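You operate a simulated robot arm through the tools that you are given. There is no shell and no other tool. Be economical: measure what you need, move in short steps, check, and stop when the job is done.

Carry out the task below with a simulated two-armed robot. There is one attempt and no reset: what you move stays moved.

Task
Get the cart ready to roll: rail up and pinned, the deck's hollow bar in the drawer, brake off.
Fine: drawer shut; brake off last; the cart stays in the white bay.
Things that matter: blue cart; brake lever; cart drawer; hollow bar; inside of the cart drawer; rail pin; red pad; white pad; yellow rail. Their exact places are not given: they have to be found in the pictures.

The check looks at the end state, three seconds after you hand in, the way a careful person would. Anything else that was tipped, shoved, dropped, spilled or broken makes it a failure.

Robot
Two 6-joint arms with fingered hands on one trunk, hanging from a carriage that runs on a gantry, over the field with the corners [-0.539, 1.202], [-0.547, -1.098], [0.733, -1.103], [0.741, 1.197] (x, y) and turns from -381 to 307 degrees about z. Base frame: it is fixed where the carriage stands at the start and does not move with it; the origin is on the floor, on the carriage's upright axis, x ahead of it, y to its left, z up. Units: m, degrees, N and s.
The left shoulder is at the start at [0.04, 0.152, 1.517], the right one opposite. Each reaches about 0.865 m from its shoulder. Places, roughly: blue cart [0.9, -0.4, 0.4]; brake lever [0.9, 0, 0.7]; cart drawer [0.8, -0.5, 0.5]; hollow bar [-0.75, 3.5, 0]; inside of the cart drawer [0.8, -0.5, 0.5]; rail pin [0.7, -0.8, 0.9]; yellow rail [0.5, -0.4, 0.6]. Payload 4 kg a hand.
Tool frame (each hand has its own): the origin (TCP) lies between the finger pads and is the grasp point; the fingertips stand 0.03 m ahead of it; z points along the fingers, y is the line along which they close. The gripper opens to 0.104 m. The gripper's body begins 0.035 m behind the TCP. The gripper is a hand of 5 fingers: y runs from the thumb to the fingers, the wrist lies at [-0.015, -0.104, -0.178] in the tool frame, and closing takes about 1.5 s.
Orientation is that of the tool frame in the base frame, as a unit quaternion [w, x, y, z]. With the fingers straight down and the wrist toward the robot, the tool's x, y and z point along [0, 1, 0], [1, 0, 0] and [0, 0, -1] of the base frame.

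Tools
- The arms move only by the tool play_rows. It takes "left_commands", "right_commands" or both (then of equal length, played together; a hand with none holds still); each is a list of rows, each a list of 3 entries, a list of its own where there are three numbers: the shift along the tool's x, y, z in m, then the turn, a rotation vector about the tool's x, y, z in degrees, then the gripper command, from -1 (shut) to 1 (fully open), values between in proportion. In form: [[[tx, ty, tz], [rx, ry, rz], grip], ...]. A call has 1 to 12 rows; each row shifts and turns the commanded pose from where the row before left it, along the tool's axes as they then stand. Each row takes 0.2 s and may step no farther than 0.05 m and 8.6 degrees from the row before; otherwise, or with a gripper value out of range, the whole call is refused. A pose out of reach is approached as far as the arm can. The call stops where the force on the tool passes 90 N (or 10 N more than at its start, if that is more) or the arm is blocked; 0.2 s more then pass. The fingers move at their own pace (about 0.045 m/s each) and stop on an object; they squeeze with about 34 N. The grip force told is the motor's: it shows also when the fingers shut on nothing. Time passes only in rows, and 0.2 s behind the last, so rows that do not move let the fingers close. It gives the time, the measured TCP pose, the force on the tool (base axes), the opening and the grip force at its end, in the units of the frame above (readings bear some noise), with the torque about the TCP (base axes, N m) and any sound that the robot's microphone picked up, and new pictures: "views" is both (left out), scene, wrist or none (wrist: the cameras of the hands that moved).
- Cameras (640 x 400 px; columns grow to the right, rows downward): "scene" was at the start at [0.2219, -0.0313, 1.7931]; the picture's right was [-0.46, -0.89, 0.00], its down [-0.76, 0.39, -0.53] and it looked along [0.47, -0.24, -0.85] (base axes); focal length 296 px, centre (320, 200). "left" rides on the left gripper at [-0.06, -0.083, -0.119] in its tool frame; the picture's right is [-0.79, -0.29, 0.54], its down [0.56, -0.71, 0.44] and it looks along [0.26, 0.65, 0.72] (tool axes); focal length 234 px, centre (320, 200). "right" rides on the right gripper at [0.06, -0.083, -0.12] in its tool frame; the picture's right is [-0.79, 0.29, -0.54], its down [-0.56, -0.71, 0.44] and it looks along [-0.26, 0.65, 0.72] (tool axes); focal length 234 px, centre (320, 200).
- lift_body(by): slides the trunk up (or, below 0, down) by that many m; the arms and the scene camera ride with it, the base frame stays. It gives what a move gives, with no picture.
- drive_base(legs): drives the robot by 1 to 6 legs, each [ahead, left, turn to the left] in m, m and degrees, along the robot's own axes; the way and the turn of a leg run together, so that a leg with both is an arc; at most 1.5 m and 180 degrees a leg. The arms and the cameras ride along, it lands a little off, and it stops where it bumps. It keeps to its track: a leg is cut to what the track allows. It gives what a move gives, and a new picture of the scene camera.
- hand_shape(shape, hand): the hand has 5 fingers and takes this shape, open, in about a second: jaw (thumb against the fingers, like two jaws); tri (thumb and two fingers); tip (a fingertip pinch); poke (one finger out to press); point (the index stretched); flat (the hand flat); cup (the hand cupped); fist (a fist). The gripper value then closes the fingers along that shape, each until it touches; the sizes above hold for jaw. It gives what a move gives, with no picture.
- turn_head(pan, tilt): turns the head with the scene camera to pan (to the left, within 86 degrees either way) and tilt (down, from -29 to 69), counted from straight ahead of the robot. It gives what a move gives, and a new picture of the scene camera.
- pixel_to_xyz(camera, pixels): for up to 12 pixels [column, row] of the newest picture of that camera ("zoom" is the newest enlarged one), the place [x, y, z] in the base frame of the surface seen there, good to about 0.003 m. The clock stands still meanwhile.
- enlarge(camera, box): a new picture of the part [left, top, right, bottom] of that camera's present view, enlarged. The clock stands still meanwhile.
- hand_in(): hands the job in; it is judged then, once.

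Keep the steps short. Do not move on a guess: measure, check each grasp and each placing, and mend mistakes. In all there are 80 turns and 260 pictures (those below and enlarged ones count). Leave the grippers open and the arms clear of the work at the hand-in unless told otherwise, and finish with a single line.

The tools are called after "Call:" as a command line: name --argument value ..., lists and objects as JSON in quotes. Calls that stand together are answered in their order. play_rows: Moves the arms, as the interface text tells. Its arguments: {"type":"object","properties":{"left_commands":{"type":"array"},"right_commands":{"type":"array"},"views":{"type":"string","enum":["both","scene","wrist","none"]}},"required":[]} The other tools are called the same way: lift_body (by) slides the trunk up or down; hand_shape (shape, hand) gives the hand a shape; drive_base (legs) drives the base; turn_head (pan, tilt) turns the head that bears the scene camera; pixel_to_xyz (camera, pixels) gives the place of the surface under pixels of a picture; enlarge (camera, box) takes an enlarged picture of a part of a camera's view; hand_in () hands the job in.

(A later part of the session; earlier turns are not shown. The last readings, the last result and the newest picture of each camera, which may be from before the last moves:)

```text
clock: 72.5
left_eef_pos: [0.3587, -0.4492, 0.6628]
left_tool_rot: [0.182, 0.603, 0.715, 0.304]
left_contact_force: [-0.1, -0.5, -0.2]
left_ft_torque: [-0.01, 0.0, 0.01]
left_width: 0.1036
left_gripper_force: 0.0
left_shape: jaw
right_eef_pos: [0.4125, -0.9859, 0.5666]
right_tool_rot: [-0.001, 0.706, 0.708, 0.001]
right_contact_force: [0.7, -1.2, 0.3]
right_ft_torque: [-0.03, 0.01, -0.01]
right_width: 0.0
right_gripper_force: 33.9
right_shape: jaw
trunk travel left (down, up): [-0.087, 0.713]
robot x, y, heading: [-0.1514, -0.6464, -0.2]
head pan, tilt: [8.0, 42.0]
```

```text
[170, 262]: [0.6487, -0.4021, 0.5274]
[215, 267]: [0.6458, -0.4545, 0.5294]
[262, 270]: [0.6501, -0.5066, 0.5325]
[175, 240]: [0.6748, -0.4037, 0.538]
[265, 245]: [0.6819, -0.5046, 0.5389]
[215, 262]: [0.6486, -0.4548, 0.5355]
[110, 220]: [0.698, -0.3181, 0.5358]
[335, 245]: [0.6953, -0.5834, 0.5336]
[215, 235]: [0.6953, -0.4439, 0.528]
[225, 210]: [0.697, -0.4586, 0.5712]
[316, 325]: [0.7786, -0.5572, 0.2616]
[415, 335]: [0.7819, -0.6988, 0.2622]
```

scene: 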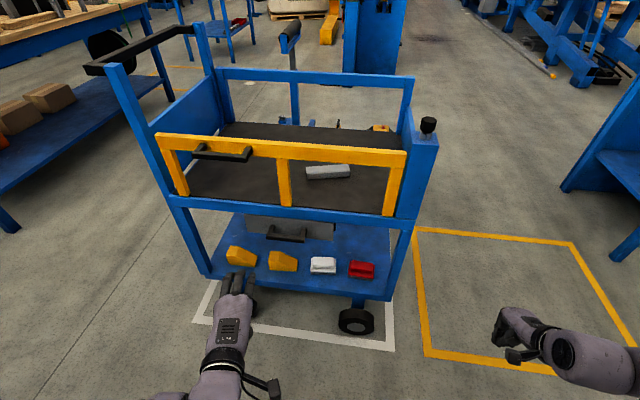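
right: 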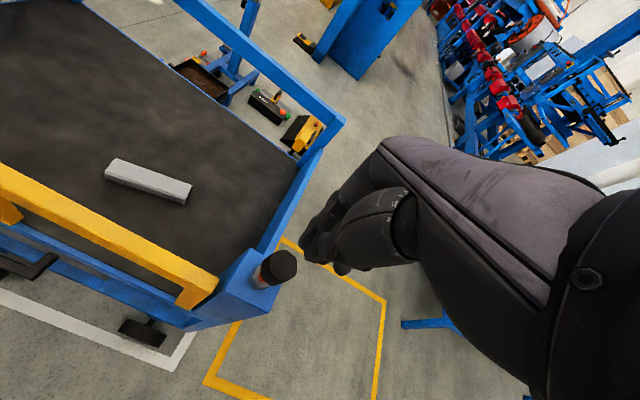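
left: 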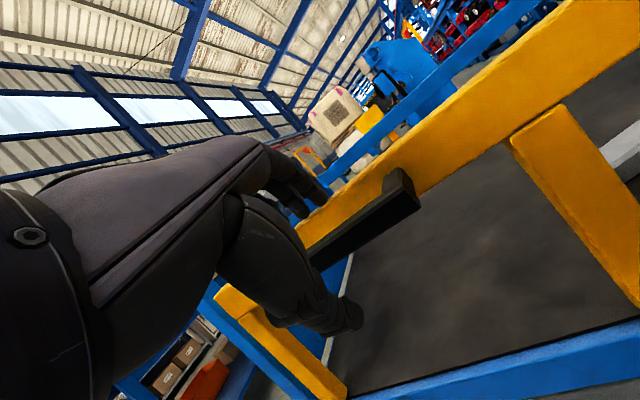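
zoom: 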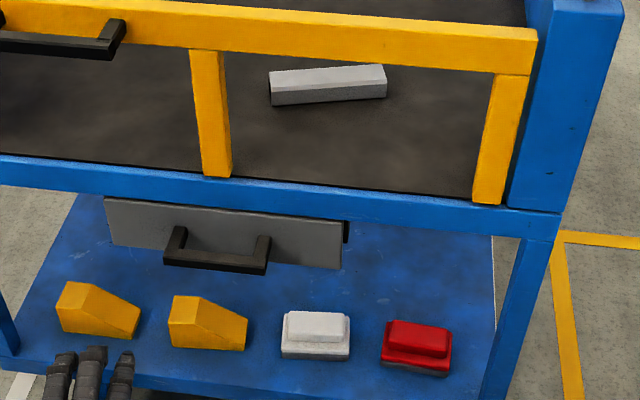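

Handle grip: x≈0.65, z≈0.532, y from -0.40 to -0.51. I'll lower the left hand to that level, then level it out to point forward.

Call:
play_rows --left_commands '[[[-0.005, -0.029, 0.034], [0, 0, 0], 1], [[-0.005, -0.029, 0.034], [0, 0, 0], 1], [[-0.005, -0.029, 0.034], [0, 0, 0], 1], [[0, 0, 0], [-6.3, -3.35, 0.57], 1], [[0, 0, 0], [-6.3, -3.35, 0.57], 1], [[0, 0, 0], [-6.3, -3.35, 0.57], 1], [[0, 0, 0], [-6.3, -3.35, 0.57], 0.6], [[0, 0, 0], [0, 0, 0], 0.4]]' --views "scene"

```text
clock: 74.3
left_eef_pos: [0.3589, -0.4476, 0.536]
left_tool_rot: [0.349, 0.597, 0.619, 0.373]
left_contact_force: [1.2, 0.1, -0.4]
left_ft_torque: [-0.02, 0.01, -0.03]
left_width: 0.0731
left_gripper_force: 0.1
left_shape: jaw
left hand out of reach, approached as far as the arm can: row 7
right_eef_pos: [0.4136, -0.9844, 0.5662]
right_tool_rot: [-0.002, 0.707, 0.708, 0.002]
right_contact_force: [0.4, 0.3, 1.0]
right_ft_torque: [-0.02, 0.0, -0.02]
right_width: 0.0
right_gripper_force: 33.6
right_shape: jaw
trunk travel left (down, up): [-0.087, 0.713]
robot x, y, heading: [-0.1527, -0.6472, -0.1]
head pan, tilt: [8.0, 42.0]
```

scene: 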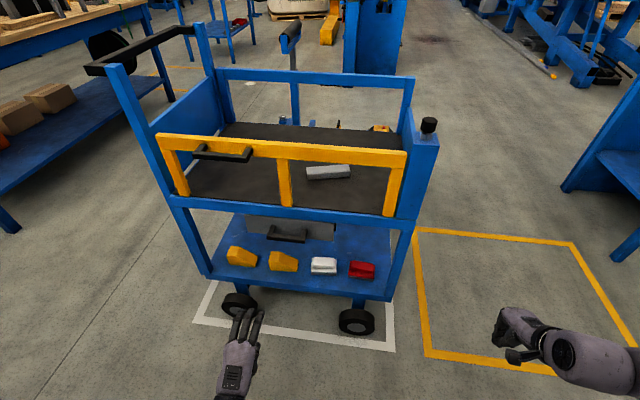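

I'll drive forward in two legs so the hand slides around the handle.

Call:
drive_base --legs '[[0.2, -0.006, 0], [0.072, 0, 0]]'

Call:
enlarge --camera "scene" --box '[200, 200, 400, 350]'

Call:
enlarge --camera "left" --box '[200, 100, 500, 400]'

```text
clock: 76.5
left_eef_pos: [0.6284, -0.4541, 0.5347]
left_tool_rot: [0.349, 0.598, 0.618, 0.373]
left_contact_force: [-0.2, -0.6, 0.4]
left_ft_torque: [-0.02, -0.01, 0.02]
left_width: 0.0732
left_gripper_force: 0.0
left_shape: jaw
right_eef_pos: [0.683, -0.9935, 0.5667]
right_tool_rot: [-0.002, 0.708, 0.707, 0.002]
right_contact_force: [-0.2, 0.9, 0.5]
right_ft_torque: [0.01, -0.03, -0.01]
right_width: 0.0
right_gripper_force: 33.7
right_shape: jaw
trunk travel left (down, up): [-0.087, 0.713]
robot x, y, heading: [0.1172, -0.6511, -0.2]
head pan, tilt: [8.0, 42.0]
```

scene: 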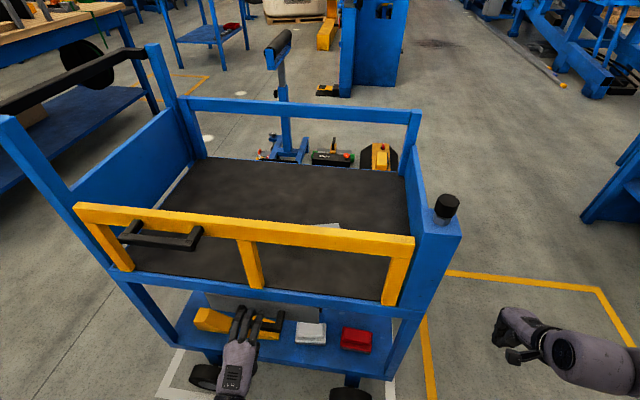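

```text
2.67 times, centred on (300, 275) of scene
```

zoom: 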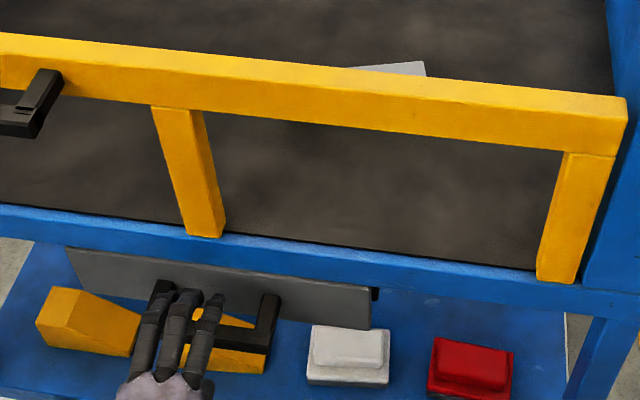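

```text
1.33 times, centred on (350, 250) of left
```

zoom: 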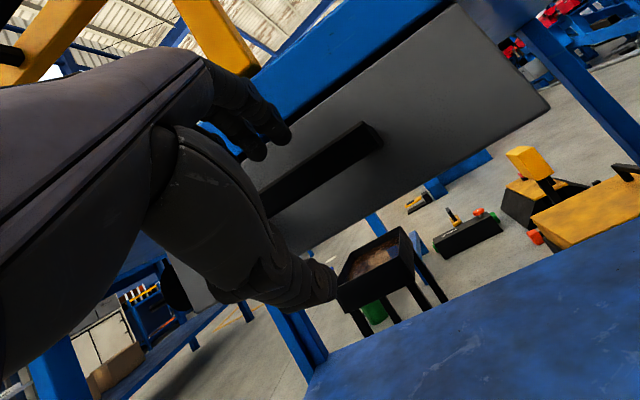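

Fingers above the handle and thumb below. I'll close on it.

Call:
play_rows --left_commands '[[[0, 0, 0.006], [0, 0, 0], -1], [[0, 0, 0], [0, 0, 0], -1], [[0, 0, 0], [0, 0, 0], -1], [[0, 0, 0], [0, 0, 0], -1], [[0, 0, 0], [0, 0, 0], -1], [[0, 0, 0], [0, 0, 0], -1], [[0, 0, 0], [0, 0, 0], -1]]' --views "none"

Call:
drive_base --legs '[[-0.06, 0, 0.1]]'

Call:
enlarge --camera "scene" --box '[150, 180, 430, 400]'

```text
clock: 78.1
left_eef_pos: [0.6337, -0.4563, 0.5309]
left_tool_rot: [0.348, 0.598, 0.619, 0.371]
left_contact_force: [2.0, 0.6, -6.2]
left_ft_torque: [0.13, -0.09, 0.0]
left_width: 0.0156
left_gripper_force: 33.4
left_shape: jaw
right_eef_pos: [0.683, -0.9925, 0.5666]
right_tool_rot: [-0.001, 0.707, 0.707, 0.002]
right_contact_force: [-0.4, -0.6, 0.3]
right_ft_torque: [0.0, 0.02, -0.01]
right_width: 0.0003
right_gripper_force: 34.0
right_shape: jaw
trunk travel left (down, up): [-0.087, 0.713]
robot x, y, heading: [0.1169, -0.6549, -0.4]
head pan, tilt: [8.0, 42.0]
```

```text
clock: 79.1
left_eef_pos: [0.5763, -0.4553, 0.5314]
left_tool_rot: [0.349, 0.596, 0.619, 0.373]
left_contact_force: [2.7, -1.4, -6.7]
left_ft_torque: [0.18, -0.07, -0.03]
left_width: 0.0153
left_gripper_force: 33.9
left_shape: jaw
right_eef_pos: [0.6254, -0.9928, 0.5667]
right_tool_rot: [-0.001, 0.706, 0.708, 0.003]
right_contact_force: [0.8, 0.1, 0.4]
right_ft_torque: [0.04, 0.05, -0.02]
right_width: 0.0
right_gripper_force: 34.0
right_shape: jaw
trunk travel left (down, up): [-0.087, 0.713]
robot x, y, heading: [0.058, -0.6539, -0.2]
head pan, tilt: [8.0, 42.0]
```

scene: 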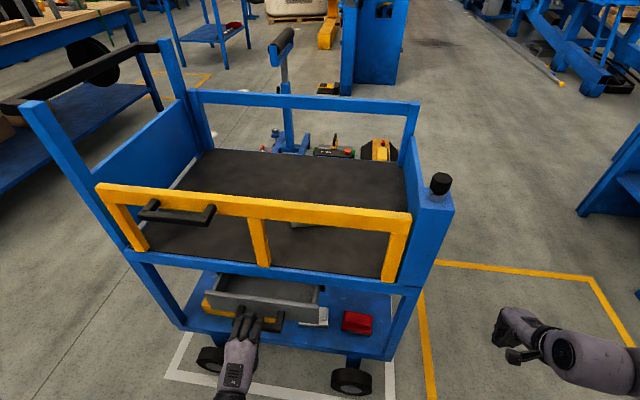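

```text
1.82 times, centred on (290, 290) of scene
```

zoom: 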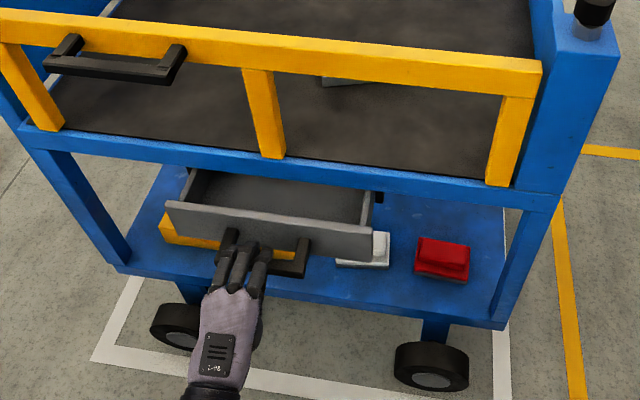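

The drawer slides open easily. I'll pull it out further.

Call:
drive_base --legs '[[-0.08, 0, 0]]'

Call:
drive_base --legs '[[-0.05, 0, 0]]'

Call:
enlarge --camera "scene" --box '[150, 180, 430, 400]'

```text
clock: 80.2
left_eef_pos: [0.4962, -0.4544, 0.5307]
left_tool_rot: [0.347, 0.597, 0.62, 0.372]
left_contact_force: [1.3, -0.5, -5.4]
left_ft_torque: [0.2, -0.17, 0.01]
left_width: 0.016
left_gripper_force: 33.8
left_shape: jaw
right_eef_pos: [0.5456, -0.9927, 0.567]
right_tool_rot: [-0.001, 0.706, 0.708, 0.003]
right_contact_force: [-0.2, -0.5, 0.0]
right_ft_torque: [-0.01, 0.0, 0.01]
right_width: 0.0
right_gripper_force: 34.0
right_shape: jaw
trunk travel left (down, up): [-0.087, 0.713]
robot x, y, heading: [-0.019, -0.6549, -0.1]
head pan, tilt: [8.0, 42.0]
```

scene: 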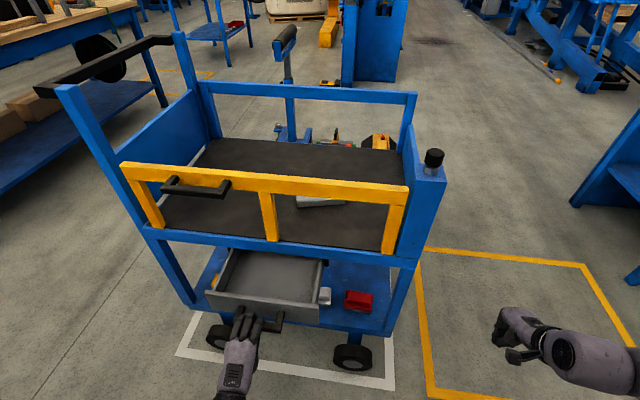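

```text
clock: 81.1
left_eef_pos: [0.4502, -0.4545, 0.5317]
left_tool_rot: [0.347, 0.597, 0.62, 0.373]
left_contact_force: [2.9, -1.1, -5.9]
left_ft_torque: [0.14, -0.12, 0.0]
left_width: 0.0159
left_gripper_force: 33.9
left_shape: jaw
right_eef_pos: [0.5006, -0.9918, 0.5685]
right_tool_rot: [0.0, 0.707, 0.708, 0.003]
right_contact_force: [0.5, -0.2, -0.4]
right_ft_torque: [0.01, 0.01, 0.0]
right_width: 0.0
right_gripper_force: 33.8
right_shape: jaw
trunk travel left (down, up): [-0.087, 0.713]
robot x, y, heading: [-0.0706, -0.6547, -0.2]
head pan, tilt: [8.0, 42.0]
```

scene: 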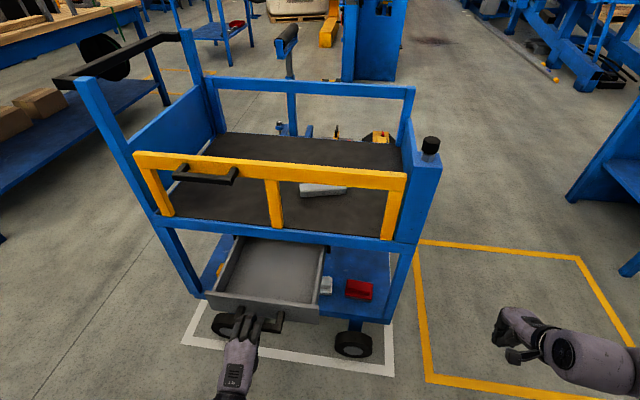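

```text
1.82 times, centred on (290, 290) of scene
```

zoom: 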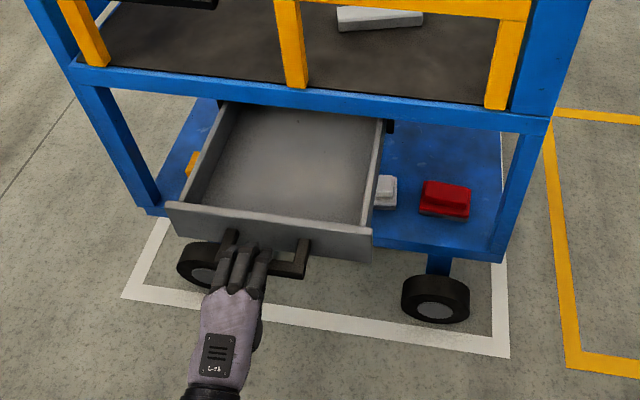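

The drawer is open about 18 cm, which is enough. I'll release the handle, back away along the hand axis, and measure the drawer inside and the bar.

Call:
play_rows --left_commands '[[[0, 0, 0], [0, 0, 0], 0.4], [[0, 0, 0], [0, 0, 0], 0.4], [[0, 0, 0], [0, 0, 0], 0.4], [[0, 0, 0], [0, 0, 0], 0.4], [[0, 0, 0], [0, 0, 0], 0.4]]' --right_commands '[[[0, 0, 0], [0, 0, 0], 1], [[0, 0, 0], [0, 0, 0], 1], [[0, 0, 0], [0, 0, 0], 1], [[0, 0, 0], [0, 0, 0], 1], [[0, 0, 0], [0, 0, 0], 1]]' --views "none"

Call:
drive_base --legs '[[-0.09, 0, 0]]'

Call:
lift_body --by 0.4

Call:
turn_head --pan 8 --tilt 50

Call:
enlarge --camera "scene" --box '[200, 150, 400, 300]'

```text
clock: 82.3
left_eef_pos: [0.4449, -0.4537, 0.5296]
left_tool_rot: [0.346, 0.598, 0.621, 0.371]
left_contact_force: [0.0, 0.3, 0.1]
left_ft_torque: [0.02, 0.02, -0.03]
left_width: 0.0725
left_gripper_force: 0.0
left_shape: jaw
right_eef_pos: [0.496, -0.992, 0.5664]
right_tool_rot: [-0.001, 0.707, 0.707, 0.002]
right_contact_force: [0.5, 0.5, -0.6]
right_ft_torque: [0.02, 0.0, 0.03]
right_width: 0.1036
right_gripper_force: 0.0
right_shape: jaw
trunk travel left (down, up): [-0.087, 0.713]
robot x, y, heading: [-0.0715, -0.657, 0.0]
head pan, tilt: [8.0, 42.0]
```

```text
clock: 83.4
left_eef_pos: [0.3577, -0.4536, 0.5302]
left_tool_rot: [0.347, 0.598, 0.62, 0.372]
left_contact_force: [-0.2, -1.0, 0.5]
left_ft_torque: [-0.02, 0.0, 0.0]
left_width: 0.0728
left_gripper_force: 0.0
left_shape: jaw
right_eef_pos: [0.4087, -0.9912, 0.5691]
right_tool_rot: [0.0, 0.706, 0.708, 0.003]
right_contact_force: [-0.6, -0.2, -1.3]
right_ft_torque: [0.01, -0.04, -0.02]
right_width: 0.1039
right_gripper_force: 0.0
right_shape: jaw
trunk travel left (down, up): [-0.087, 0.713]
robot x, y, heading: [-0.157, -0.6555, 0.1]
head pan, tilt: [8.0, 42.0]
```

scene: 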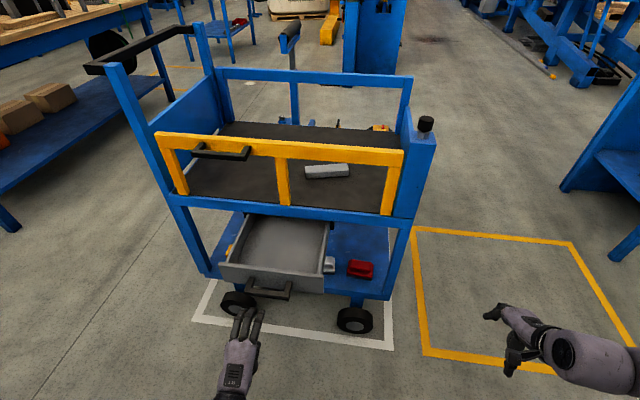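

```text
clock: 87.2
left_eef_pos: [0.3572, -0.4549, 0.9305]
left_tool_rot: [0.347, 0.597, 0.62, 0.373]
left_contact_force: [-0.3, 0.4, -0.6]
left_ft_torque: [0.0, 0.03, -0.03]
left_width: 0.0725
left_gripper_force: 0.0
left_shape: jaw
right_eef_pos: [0.4084, -0.9921, 0.9669]
right_tool_rot: [0.0, 0.706, 0.708, 0.003]
right_contact_force: [0.4, -0.3, -0.4]
right_ft_torque: [-0.03, 0.06, -0.01]
right_width: 0.1041
right_gripper_force: 0.0
right_shape: jaw
trunk travel left (down, up): [-0.487, 0.313]
robot x, y, heading: [-0.1629, -0.6475, -0.0]
head pan, tilt: [8.0, 42.0]
```

```text
clock: 87.9
left_eef_pos: [0.3581, -0.4546, 0.9307]
left_tool_rot: [0.347, 0.597, 0.621, 0.372]
left_contact_force: [0.3, -0.4, 0.1]
left_ft_torque: [0.01, -0.01, -0.02]
left_width: 0.0727
left_gripper_force: 0.2
left_shape: jaw
right_eef_pos: [0.407, -0.992, 0.9675]
right_tool_rot: [0.0, 0.706, 0.708, 0.002]
right_contact_force: [-0.2, 0.1, 0.1]
right_ft_torque: [0.01, 0.0, 0.01]
right_width: 0.1035
right_gripper_force: 0.1
right_shape: jaw
trunk travel left (down, up): [-0.487, 0.313]
robot x, y, heading: [-0.1548, -0.6512, 0.1]
head pan, tilt: [8.0, 50.0]
```

scene: 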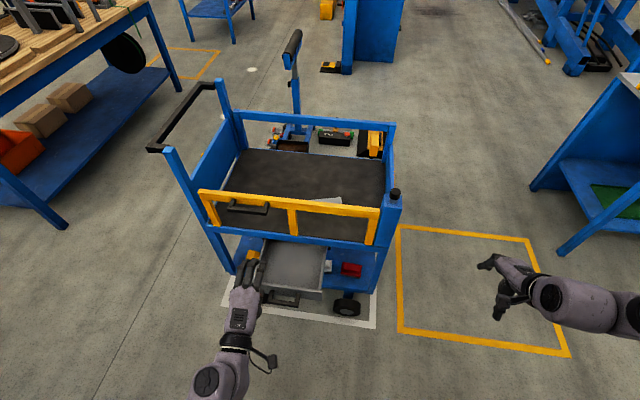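

```text
2.67 times, centred on (300, 225) of scene
```

zoom: 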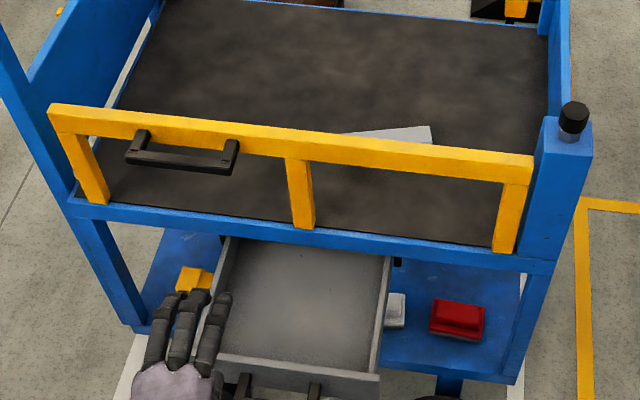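

The drawer stays open. I'll fold the left arm back and bring the right hand inward toward the robot's centre line, ready for reaching over the rail.

Call:
play_rows --left_commands '[[[0, -0.019, -0.035], [0, 0, 0], 1], [[0, -0.019, -0.035], [0, 0, 0], 1], [[0, -0.019, -0.035], [0, 0, 0], 1], [[0, -0.019, -0.035], [0, 0, 0], 1], [[0, -0.019, -0.035], [0, 0, 0], 1]]' --right_commands '[[[0.03, 0, 0], [0, 0, 0], 1], [[0.03, 0, 0], [0, 0, 0], 1], [[0.03, 0, 0], [0, 0, 0], 1], [[0.03, 0, 0], [0, 0, 0], 1], [[0.03, 0, 0], [0, 0, 0], 1]]' --views "none"

```text
clock: 89.1
left_eef_pos: [0.2436, -0.4566, 0.9479]
left_tool_rot: [0.334, 0.6, 0.631, 0.36]
left_contact_force: [0.2, 0.2, 0.2]
left_ft_torque: [-0.01, 0.01, -0.06]
left_width: 0.1036
left_gripper_force: 0.0
left_shape: jaw
left hand out of reach, approached as far as the arm can: row 1, 2, 3, 4, 5
right_eef_pos: [0.3425, -0.9281, 0.9971]
right_tool_rot: [-0.001, 0.706, 0.708, 0.004]
right_contact_force: [0.2, 0.8, 0.6]
right_ft_torque: [0.02, 0.02, 0.0]
right_width: 0.104
right_gripper_force: 0.0
right_shape: jaw
right hand out of reach, approached as far as the arm can: row 1, 2, 3, 4, 5
trunk travel left (down, up): [-0.487, 0.313]
robot x, y, heading: [-0.1593, -0.6559, -0.2]
head pan, tilt: [8.0, 50.0]
```

I'll raise the trunk 0.1 m so both hands clear the rail and cart handle, then drive so the right hand is over the deck.

Call:
lift_body --by 0.1

Call:
drive_base --legs '[[0.0, 0.25, 0], [0.42, 0, 0]]'

Call:
turn_head --pan -25 --tilt 62

```text
clock: 90.4
left_eef_pos: [0.2449, -0.4567, 1.0467]
left_tool_rot: [0.335, 0.599, 0.631, 0.361]
left_contact_force: [0.0, -0.2, 0.4]
left_ft_torque: [0.0, 0.0, 0.0]
left_width: 0.1038
left_gripper_force: 0.0
left_shape: jaw
right_eef_pos: [0.3425, -0.9265, 1.0984]
right_tool_rot: [0.0, 0.705, 0.709, 0.003]
right_contact_force: [0.8, -0.1, -0.1]
right_ft_torque: [0.0, -0.01, 0.01]
right_width: 0.1037
right_gripper_force: 0.1
right_shape: jaw
trunk travel left (down, up): [-0.587, 0.213]
robot x, y, heading: [-0.159, -0.6511, 0.1]
head pan, tilt: [8.0, 50.0]
```

```text
clock: 94.4
left_eef_pos: [0.6653, -0.2042, 1.0466]
left_tool_rot: [0.335, 0.598, 0.632, 0.362]
left_contact_force: [-0.3, -0.8, -1.0]
left_ft_torque: [0.03, 0.0, 0.01]
left_width: 0.1038
left_gripper_force: 0.1
left_shape: jaw
right_eef_pos: [0.7656, -0.6748, 1.0967]
right_tool_rot: [0.0, 0.705, 0.709, 0.003]
right_contact_force: [-0.5, -0.5, 0.4]
right_ft_torque: [-0.03, -0.01, -0.01]
right_width: 0.1036
right_gripper_force: 0.0
right_shape: jaw
trunk travel left (down, up): [-0.587, 0.213]
robot x, y, heading: [0.2616, -0.4024, 0.2]
head pan, tilt: [8.0, 50.0]
```

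scene: 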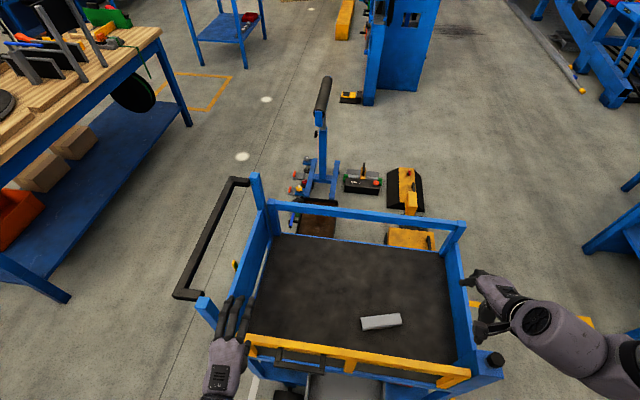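

```text
clock: 95.4
left_eef_pos: [0.6662, -0.2048, 1.0463]
left_tool_rot: [0.335, 0.599, 0.632, 0.36]
left_contact_force: [0.2, -0.1, -0.2]
left_ft_torque: [-0.01, 0.0, 0.0]
left_width: 0.1038
left_gripper_force: 0.1
left_shape: jaw
right_eef_pos: [0.7649, -0.6755, 1.0976]
right_tool_rot: [-0.001, 0.705, 0.709, 0.003]
right_contact_force: [0.3, -0.4, 0.2]
right_ft_torque: [-0.01, 0.0, -0.01]
right_width: 0.1037
right_gripper_force: 0.1
right_shape: jaw
trunk travel left (down, up): [-0.587, 0.213]
robot x, y, heading: [0.2634, -0.399, 0.1]
head pan, tilt: [-25.0, 62.0]
```

scene: 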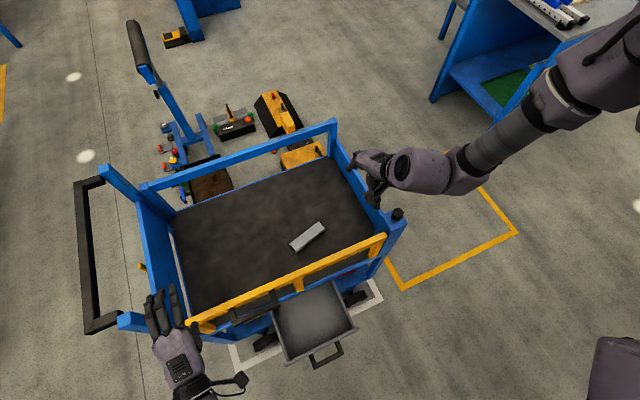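

I have a good view. I'll measure the bar's ends and the drawer inside.

Call:
enlarge --camera "scene" --box '[270, 200, 370, 380]'

Call:
pixel_to_xyz --camera "scene" --pixels '[[294, 242], [300, 248], [320, 226], [324, 232], [308, 237], [310, 315], [290, 340], [335, 300], [320, 335], [470, 150], [510, 130], [350, 190]]'

```text
2.22 times, centred on (320, 290) of scene
```

zoom: 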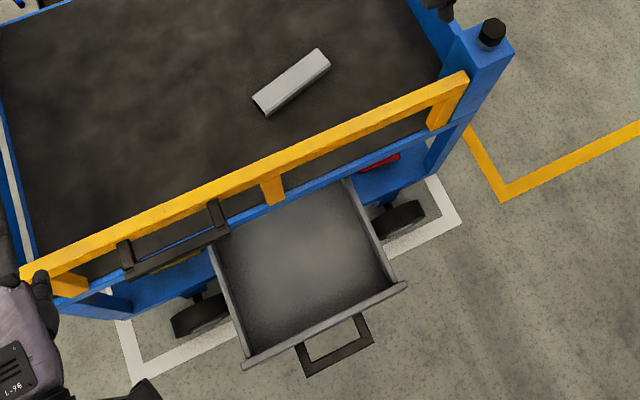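

```text
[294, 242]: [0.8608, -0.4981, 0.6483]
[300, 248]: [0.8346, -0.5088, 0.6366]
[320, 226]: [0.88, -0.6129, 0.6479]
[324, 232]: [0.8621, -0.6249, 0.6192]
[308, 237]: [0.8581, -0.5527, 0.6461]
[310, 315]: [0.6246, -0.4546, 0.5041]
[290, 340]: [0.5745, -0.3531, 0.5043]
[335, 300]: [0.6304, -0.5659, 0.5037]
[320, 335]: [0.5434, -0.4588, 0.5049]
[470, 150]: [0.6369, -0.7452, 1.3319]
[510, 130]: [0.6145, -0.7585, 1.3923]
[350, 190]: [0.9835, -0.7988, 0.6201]
```

Bar: centre (0.861, -0.557), top z 0.648, lying about 10° off the y axis and about 12 cm long. The drawer floor is at z 0.504, inside x 0.54–0.69 and y -0.34 to -0.57. I'll drive forward 0.095 m and begin lowering the right hand while moving it over the bar.

Call:
drive_base --legs '[[0.096, 0, 0]]'

Call:
play_rows --right_commands '[[[0.02, 0, 0.04], [0, 0, -2], 1], [[0.02, 0, 0.04], [0, 0, -2], 1], [[0.02, 0, 0.04], [0, 0, -2], 1], [[0.02, 0, 0.04], [0, 0, -2], 1], [[0.01, 0, 0.03], [0, 0, -2], 1]]' --views "scene"

```text
clock: 96.5
left_eef_pos: [0.7623, -0.204, 1.0466]
left_tool_rot: [0.334, 0.598, 0.633, 0.362]
left_contact_force: [-0.6, 0.6, 0.5]
left_ft_torque: [-0.04, 0.04, 0.01]
left_width: 0.1035
left_gripper_force: 0.0
left_shape: jaw
right_eef_pos: [0.8618, -0.6742, 1.0979]
right_tool_rot: [-0.001, 0.703, 0.711, 0.003]
right_contact_force: [0.5, 0.9, -0.6]
right_ft_torque: [-0.01, 0.0, 0.04]
right_width: 0.1036
right_gripper_force: 0.0
right_shape: jaw
trunk travel left (down, up): [-0.587, 0.213]
robot x, y, heading: [0.3598, -0.3996, 0.1]
head pan, tilt: [-25.0, 62.0]
```

scene: 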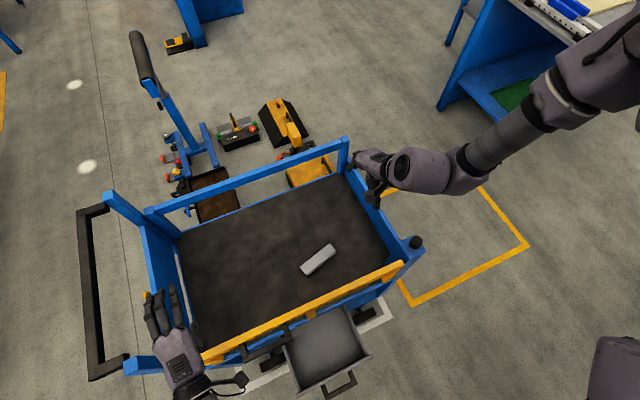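

```text
clock: 97.8
left_eef_pos: [0.761, -0.2037, 1.0474]
left_tool_rot: [0.334, 0.599, 0.632, 0.361]
left_contact_force: [-0.5, -0.2, -0.6]
left_ft_torque: [-0.02, -0.01, 0.01]
left_width: 0.1038
left_gripper_force: 0.0
left_shape: jaw
right_eef_pos: [0.816, -0.6587, 1.0349]
right_tool_rot: [-0.002, 0.639, 0.769, 0.002]
right_contact_force: [0.6, 0.3, -0.3]
right_ft_torque: [-0.01, 0.04, 0.0]
right_width: 0.1037
right_gripper_force: 0.1
right_shape: jaw
right hand out of reach, approached as far as the arm can: row 1, 2, 3, 4, 5
trunk travel left (down, up): [-0.587, 0.213]
robot x, y, heading: [0.3567, -0.3995, 0.2]
head pan, tilt: [-25.0, 62.0]
```

scene: 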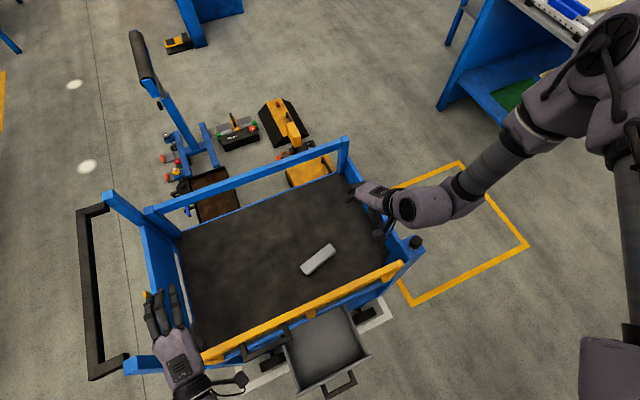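

The arm lags far behind its commanded pose. I'll let it settle with a few still rows to see whether it converges.

Call:
play_rows --right_commands '[[[0, 0, 0.0], [0, 0, 0], 1], [[0, 0, 0], [0, 0, 0], 1], [[0, 0, 0], [0, 0, 0], 1], [[0, 0, 0], [0, 0, 0], 1], [[0, 0, 0], [0, 0, 0], 1]]' --views "none"

Call:
play_rows --right_commands '[[[-0.02, 0, 0.04], [0, 0, 0], 1], [[-0.02, 0, 0.04], [0, 0, 0], 1], [[0, 0, 0.04], [0, 0, 0], 1]]' --views "none"

```text
clock: 99.0
left_eef_pos: [0.7612, -0.2036, 1.0475]
left_tool_rot: [0.334, 0.599, 0.632, 0.361]
left_contact_force: [0.0, 0.5, -1.0]
left_ft_torque: [-0.02, -0.01, -0.01]
left_width: 0.1035
left_gripper_force: 0.1
left_shape: jaw
right_eef_pos: [0.8166, -0.6579, 1.0354]
right_tool_rot: [-0.001, 0.639, 0.769, 0.003]
right_contact_force: [-0.2, -0.2, -0.1]
right_ft_torque: [-0.01, -0.03, -0.02]
right_width: 0.1037
right_gripper_force: 0.0
right_shape: jaw
trunk travel left (down, up): [-0.587, 0.213]
robot x, y, heading: [0.3575, -0.4011, 0.2]
head pan, tilt: [-25.0, 62.0]
```

```text
clock: 99.8
left_eef_pos: [0.7626, -0.2041, 1.0478]
left_tool_rot: [0.334, 0.599, 0.632, 0.361]
left_contact_force: [-0.8, -0.1, 0.6]
left_ft_torque: [0.01, 0.05, -0.01]
left_width: 0.1037
left_gripper_force: 0.1
left_shape: jaw
right_eef_pos: [0.8159, -0.713, 1.0266]
right_tool_rot: [-0.001, 0.64, 0.769, 0.003]
right_contact_force: [0.2, 0.5, -0.2]
right_ft_torque: [0.03, 0.0, 0.02]
right_width: 0.1037
right_gripper_force: 0.0
right_shape: jaw
right hand out of reach, approached as far as the arm can: row 1, 2, 3
trunk travel left (down, up): [-0.587, 0.213]
robot x, y, heading: [0.3576, -0.4015, 0.7]
head pan, tilt: [-25.0, 62.0]
```

The right arm won't go lower relative to its shoulder in this configuration, so the trunk must do the lowering, with the left arm parked well clear to the left of the cart. I'll check the free space to the left.

Call:
turn_head --pan 45 --tilt 55

Call:
pixel_to_xyz --camera "scene" --pixels '[[100, 100], [200, 100], [300, 100], [150, 200], [250, 200], [400, 150], [60, 250], [350, 60]]'

```text
clock: 101.2
left_eef_pos: [0.7606, -0.2034, 1.0471]
left_tool_rot: [0.335, 0.599, 0.632, 0.361]
left_contact_force: [-0.3, -0.2, 0.0]
left_ft_torque: [0.01, 0.01, 0.0]
left_width: 0.1037
left_gripper_force: 0.0
left_shape: jaw
right_eef_pos: [0.8154, -0.7141, 1.0255]
right_tool_rot: [-0.001, 0.639, 0.769, 0.003]
right_contact_force: [-0.3, -0.5, -0.1]
right_ft_torque: [0.01, -0.04, -0.01]
right_width: 0.1039
right_gripper_force: 0.1
right_shape: jaw
trunk travel left (down, up): [-0.587, 0.213]
robot x, y, heading: [0.3595, -0.4044, 0.1]
head pan, tilt: [45.0, 55.0]
```

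scene: 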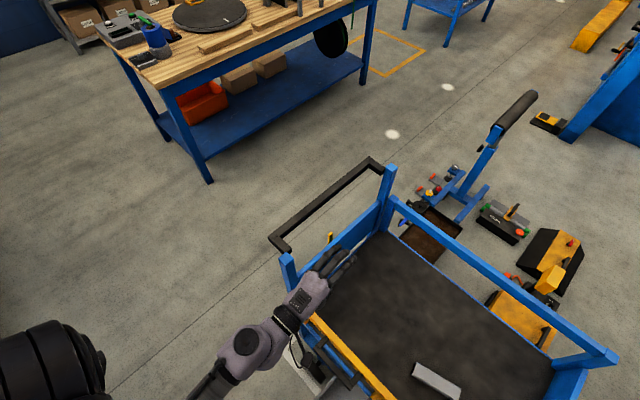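

```text
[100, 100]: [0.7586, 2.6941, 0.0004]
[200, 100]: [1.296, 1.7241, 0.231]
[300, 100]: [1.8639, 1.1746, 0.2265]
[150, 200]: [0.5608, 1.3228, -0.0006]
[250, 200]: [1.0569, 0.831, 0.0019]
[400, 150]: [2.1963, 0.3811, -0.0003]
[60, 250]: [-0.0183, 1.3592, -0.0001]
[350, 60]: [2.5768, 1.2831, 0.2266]
```

There is plenty of room to the left; the bench there is beyond y≈0.9. I'll drive back 0.15 m, swing the left arm out to the left, then shift the base left.

Call:
pixel_to_xyz --camera "scene" --pixels '[[280, 240], [375, 165], [330, 237], [329, 243]]'

Call:
drive_base --legs '[[-0.15, 0, 0]]'

Call:
play_rows --left_commands '[[[0.04, 0, 0], [0, 0, 0], 1], [[0.04, 0, 0], [0, 0, 0], 1], [[0.04, -0.014, -0.026], [0, 0, 0], 1], [[0.04, -0.014, -0.026], [0, 0, 0], 1], [[0.04, -0.014, -0.026], [0, 0, 0], 1], [[0.04, -0.014, -0.026], [0, 0, 0], 1]]' --views "none"

```text
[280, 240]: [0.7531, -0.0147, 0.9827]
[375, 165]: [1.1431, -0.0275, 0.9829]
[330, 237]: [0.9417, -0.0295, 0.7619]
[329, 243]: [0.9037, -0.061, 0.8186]
```

```text
clock: 102.5
left_eef_pos: [0.6118, -0.205, 1.0468]
left_tool_rot: [0.334, 0.599, 0.632, 0.36]
left_contact_force: [-0.3, 0.1, -1.4]
left_ft_torque: [-0.03, -0.02, 0.01]
left_width: 0.1038
left_gripper_force: 0.1
left_shape: jaw
right_eef_pos: [0.665, -0.7141, 1.0252]
right_tool_rot: [-0.002, 0.64, 0.769, 0.004]
right_contact_force: [-0.2, -0.5, -0.3]
right_ft_torque: [0.03, 0.01, -0.03]
right_width: 0.1037
right_gripper_force: 0.1
right_shape: jaw
trunk travel left (down, up): [-0.587, 0.213]
robot x, y, heading: [0.2064, -0.4022, 0.2]
head pan, tilt: [45.0, 55.0]
```

scene: 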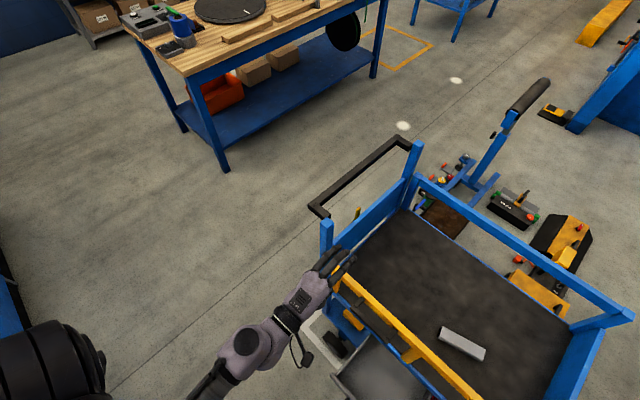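

```text
clock: 103.9
left_eef_pos: [0.479, 0.024, 1.0544]
left_tool_rot: [0.334, 0.599, 0.632, 0.361]
left_contact_force: [-0.2, -0.6, -0.3]
left_ft_torque: [0.02, -0.03, 0.01]
left_width: 0.1039
left_gripper_force: 0.0
left_shape: jaw
left hand out of reach, approached as far as the arm can: row 2, 3
right_eef_pos: [0.6669, -0.7135, 1.0256]
right_tool_rot: [-0.001, 0.639, 0.769, 0.003]
right_contact_force: [0.1, 0.3, 0.2]
right_ft_torque: [0.03, 0.02, -0.04]
right_width: 0.1039
right_gripper_force: 0.1
right_shape: jaw
trunk travel left (down, up): [-0.587, 0.213]
robot x, y, heading: [0.2097, -0.404, 0.4]
head pan, tilt: [45.0, 55.0]
```

The left arm is parked at the left. Now I'll drive so the right hand is above the bar.

Call:
drive_base --legs '[[0, 0.155, -0.2], [0.195, 0, 0]]'

Call:
turn_head --pan -35 --tilt 62

Call:
pixel_to_xyz --camera "right" --pixels '[[320, 200]]'

```text
clock: 106.5
left_eef_pos: [0.6755, 0.1792, 1.0537]
left_tool_rot: [0.335, 0.599, 0.631, 0.361]
left_contact_force: [0.3, -0.3, -0.3]
left_ft_torque: [0.01, -0.01, 0.0]
left_width: 0.1035
left_gripper_force: 0.0
left_shape: jaw
right_eef_pos: [0.8611, -0.5589, 1.0261]
right_tool_rot: [0.0, 0.64, 0.768, 0.004]
right_contact_force: [-0.9, 0.1, 0.2]
right_ft_torque: [-0.01, 0.01, -0.01]
right_width: 0.104
right_gripper_force: 0.0
right_shape: jaw
trunk travel left (down, up): [-0.587, 0.213]
robot x, y, heading: [0.405, -0.244, 0.3]
head pan, tilt: [45.0, 55.0]
```

scene: 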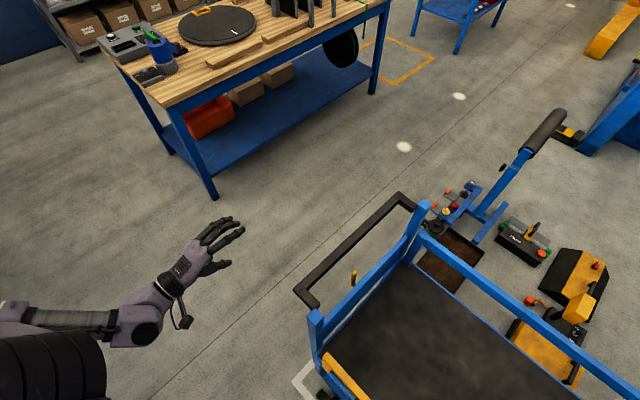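

```text
clock: 108.0
left_eef_pos: [0.6764, 0.1796, 1.0545]
left_tool_rot: [0.335, 0.599, 0.632, 0.36]
left_contact_force: [0.2, 0.5, 0.7]
left_ft_torque: [-0.01, -0.02, 0.04]
left_width: 0.1035
left_gripper_force: 0.1
left_shape: jaw
right_eef_pos: [0.8612, -0.5571, 1.0254]
right_tool_rot: [-0.001, 0.641, 0.767, 0.003]
right_contact_force: [-0.9, 0.3, -0.4]
right_ft_torque: [0.01, 0.0, 0.0]
right_width: 0.1037
right_gripper_force: 0.0
right_shape: jaw
trunk travel left (down, up): [-0.587, 0.213]
robot x, y, heading: [0.4047, -0.2452, 0.2]
head pan, tilt: [-35.0, 62.0]
```

scene: 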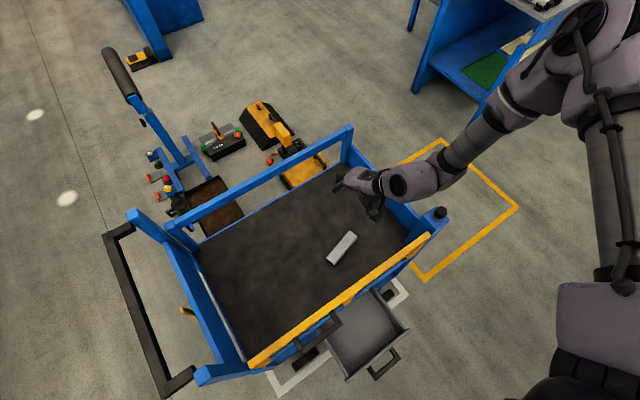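

```text
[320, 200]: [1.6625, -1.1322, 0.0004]
```

The right hand is exactly over the bar. Before lowering, I'll check that the wrist and forearm will clear the rail and pin post.

Call:
pixel_to_xyz --camera "scene" --pixels '[[375, 180], [400, 185], [425, 195], [445, 180], [460, 150], [480, 140], [520, 115], [365, 205], [397, 198], [595, 120]]'

Call:
enlarge --camera "scene" --box '[320, 100, 480, 260]'

```text
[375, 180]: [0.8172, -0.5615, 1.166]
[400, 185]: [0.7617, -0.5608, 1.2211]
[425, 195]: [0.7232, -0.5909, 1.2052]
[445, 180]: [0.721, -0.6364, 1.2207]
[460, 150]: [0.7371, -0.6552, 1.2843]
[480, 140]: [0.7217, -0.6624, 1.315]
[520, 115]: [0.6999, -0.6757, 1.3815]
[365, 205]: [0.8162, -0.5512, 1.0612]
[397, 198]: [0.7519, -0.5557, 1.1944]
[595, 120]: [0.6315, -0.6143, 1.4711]
```

```text
2.50 times, centred on (400, 180) of scene
```

zoom: 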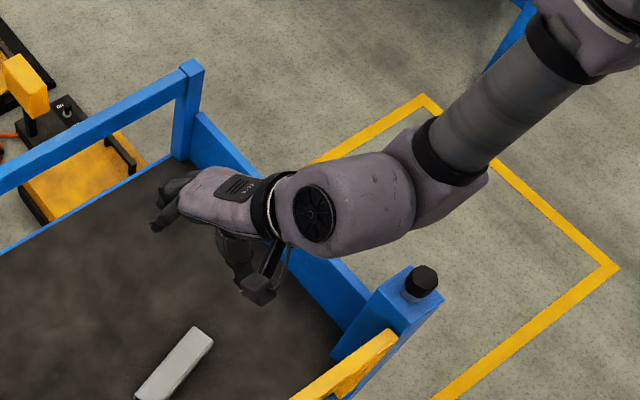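

If I lowered straight down, the wrist housing at x≈0.72–0.76 would hit the rail top (z 0.84). Tilting the hand about 18° so the fingers point slightly back moves the wrist forward and up, clear of the rail. I'll try that at height, with the opening narrowed.

Call:
play_rows --right_commands '[[[0, 0, 0], [6, 0, 0], 0.4], [[0, 0, 0], [6, 0, 0], 0.3], [[0, 0, 0], [6, 0, 0], 0.3], [[0, 0, 0], [0, 0, 0], 0.3], [[0, 0, 0], [0, 0, 0], 0.3]]'

```text
clock: 109.2
left_eef_pos: [0.6751, 0.1789, 1.0549]
left_tool_rot: [0.335, 0.599, 0.632, 0.361]
left_contact_force: [0.1, 0.3, 0.4]
left_ft_torque: [0.03, 0.06, -0.01]
left_width: 0.1038
left_gripper_force: 0.1
left_shape: jaw
right_eef_pos: [0.8617, -0.5595, 1.026]
right_tool_rot: [-0.101, 0.632, 0.76, -0.117]
right_contact_force: [0.3, 0.6, -0.2]
right_ft_torque: [-0.01, 0.01, -0.01]
right_width: 0.0683
right_gripper_force: 0.1
right_shape: jaw
trunk travel left (down, up): [-0.587, 0.213]
robot x, y, heading: [0.4044, -0.2441, 0.3]
head pan, tilt: [-35.0, 62.0]
```

scene: 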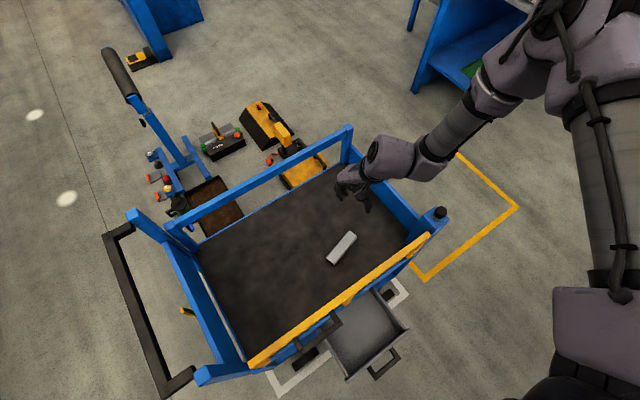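
right: 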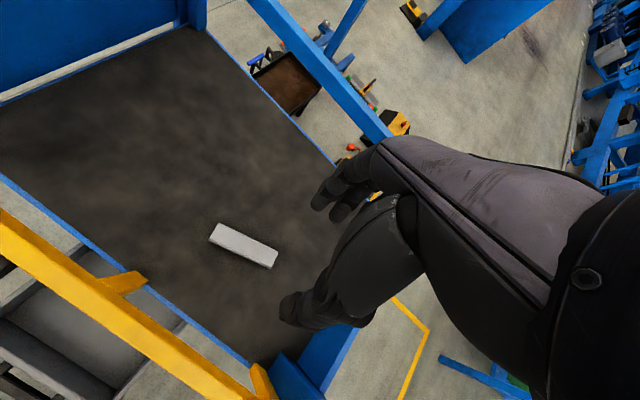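

The tilt was reached, and the wrist has moved well forward. I'll lower the trunk 0.25 m and check.

Call:
lift_body --by -0.25

Call:
turn_head --pan -40 --tilt 58

Call:
enlarge --camera "right" --box '[150, 100, 450, 400]'

```text
clock: 111.8
left_eef_pos: [0.6755, 0.1799, 0.8049]
left_tool_rot: [0.334, 0.599, 0.632, 0.361]
left_contact_force: [-0.3, 0.5, -0.5]
left_ft_torque: [0.0, -0.01, -0.02]
left_width: 0.1038
left_gripper_force: 0.0
left_shape: jaw
right_eef_pos: [0.862, -0.5603, 0.7753]
right_tool_rot: [-0.101, 0.633, 0.759, -0.117]
right_contact_force: [0.0, 0.7, 0.2]
right_ft_torque: [0.01, -0.01, 0.05]
right_width: 0.0681
right_gripper_force: 0.0
right_shape: jaw
trunk travel left (down, up): [-0.337, 0.463]
robot x, y, heading: [0.4034, -0.2462, 0.3]
head pan, tilt: [-35.0, 62.0]
```

```text
clock: 112.5
left_eef_pos: [0.6757, 0.1797, 0.8041]
left_tool_rot: [0.334, 0.6, 0.632, 0.36]
left_contact_force: [0.1, -0.2, -0.8]
left_ft_torque: [0.0, 0.03, 0.01]
left_width: 0.1041
left_gripper_force: 0.1
left_shape: jaw
right_eef_pos: [0.8601, -0.5598, 0.7757]
right_tool_rot: [-0.101, 0.633, 0.759, -0.116]
right_contact_force: [0.0, 0.0, 0.5]
right_ft_torque: [-0.04, 0.0, -0.01]
right_width: 0.0679
right_gripper_force: 0.0
right_shape: jaw
trunk travel left (down, up): [-0.337, 0.463]
robot x, y, heading: [0.4058, -0.2438, 0.0]
head pan, tilt: [-40.0, 58.0]
```

scene: 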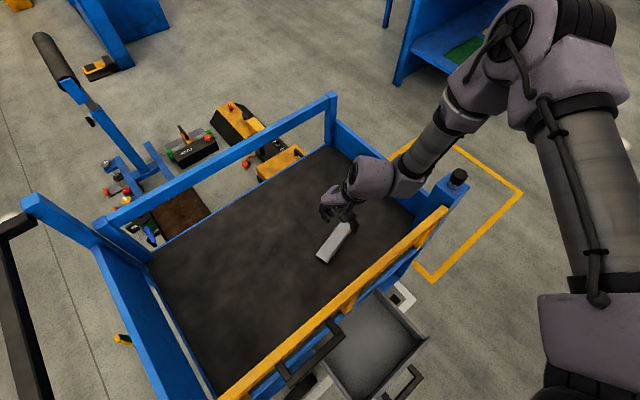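

```text
1.33 times, centred on (300, 250) of right
```

zoom: 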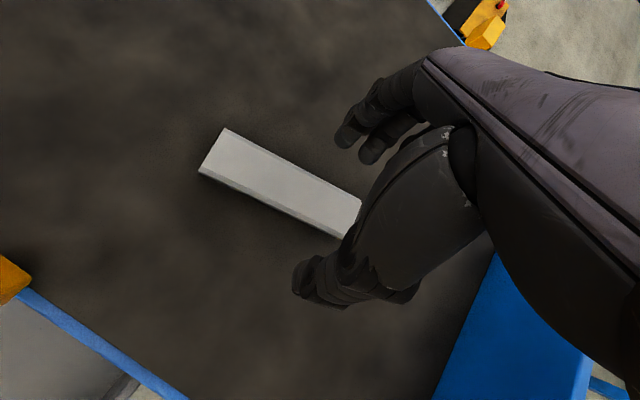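

Clear so far. I'll lower another 0.085 m and look at the fingers around the bar.

Call:
lift_body --by -0.085

Call:
enlarge --camera "right" --box '[150, 130, 400, 380]'

Call:
enlarge --camera "scene" --box '[270, 110, 480, 310]'

```text
clock: 113.7
left_eef_pos: [0.675, 0.1789, 0.7198]
left_tool_rot: [0.335, 0.599, 0.632, 0.361]
left_contact_force: [0.4, 0.0, -0.5]
left_ft_torque: [-0.01, 0.0, 0.01]
left_width: 0.1039
left_gripper_force: 0.1
left_shape: jaw
right_eef_pos: [0.8602, -0.5599, 0.6908]
right_tool_rot: [-0.101, 0.633, 0.758, -0.117]
right_contact_force: [-0.9, 0.4, 0.6]
right_ft_torque: [-0.03, -0.02, -0.02]
right_width: 0.0682
right_gripper_force: 0.1
right_shape: jaw
trunk travel left (down, up): [-0.252, 0.548]
robot x, y, heading: [0.4041, -0.2455, 0.3]
head pan, tilt: [-40.0, 58.0]
```

```text
1.60 times, centred on (275, 255) of right
```

zoom: 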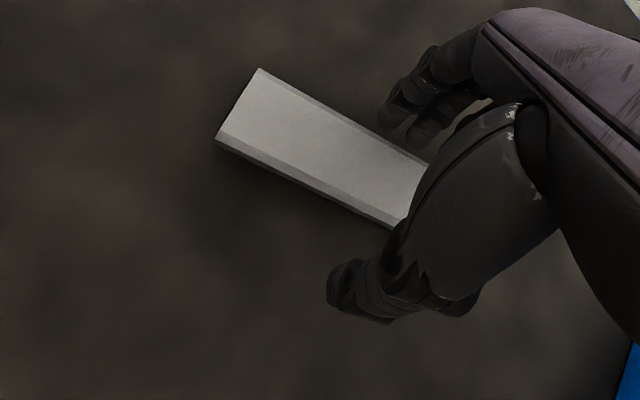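

```text
2.00 times, centred on (375, 210) of scene
```

zoom: 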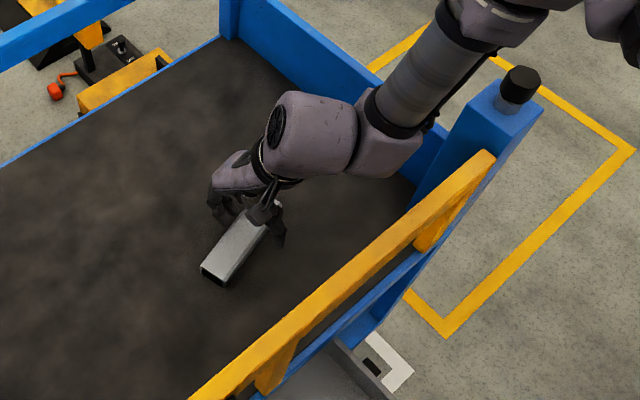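

The bar lies between fingers and thumb. I'll check the forearm's distance to the pin post before the last 2.5 cm.

Call:
pixel_to_xyz --camera "zoom" --pixels '[[410, 135], [425, 110], [440, 80], [370, 165], [385, 170], [300, 150], [515, 85]]'

Call:
lift_body --by -0.02

```text
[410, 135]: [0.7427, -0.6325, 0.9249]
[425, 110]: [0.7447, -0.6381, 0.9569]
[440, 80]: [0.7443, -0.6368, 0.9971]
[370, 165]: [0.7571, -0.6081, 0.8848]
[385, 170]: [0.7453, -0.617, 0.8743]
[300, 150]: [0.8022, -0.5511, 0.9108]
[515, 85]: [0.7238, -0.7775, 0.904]
```

```text
clock: 114.4
left_eef_pos: [0.6756, 0.1792, 0.6985]
left_tool_rot: [0.334, 0.599, 0.632, 0.361]
left_contact_force: [0.1, -0.1, -0.4]
left_ft_torque: [-0.02, -0.01, 0.0]
left_width: 0.1037
left_gripper_force: 0.0
left_shape: jaw
right_eef_pos: [0.8617, -0.5595, 0.6714]
right_tool_rot: [-0.101, 0.633, 0.759, -0.117]
right_contact_force: [1.0, 0.5, -1.2]
right_ft_torque: [-0.02, -0.02, 0.03]
right_width: 0.068
right_gripper_force: 0.0
right_shape: jaw
trunk travel left (down, up): [-0.232, 0.568]
robot x, y, heading: [0.4069, -0.2425, -0.0]
head pan, tilt: [-40.0, 58.0]
```

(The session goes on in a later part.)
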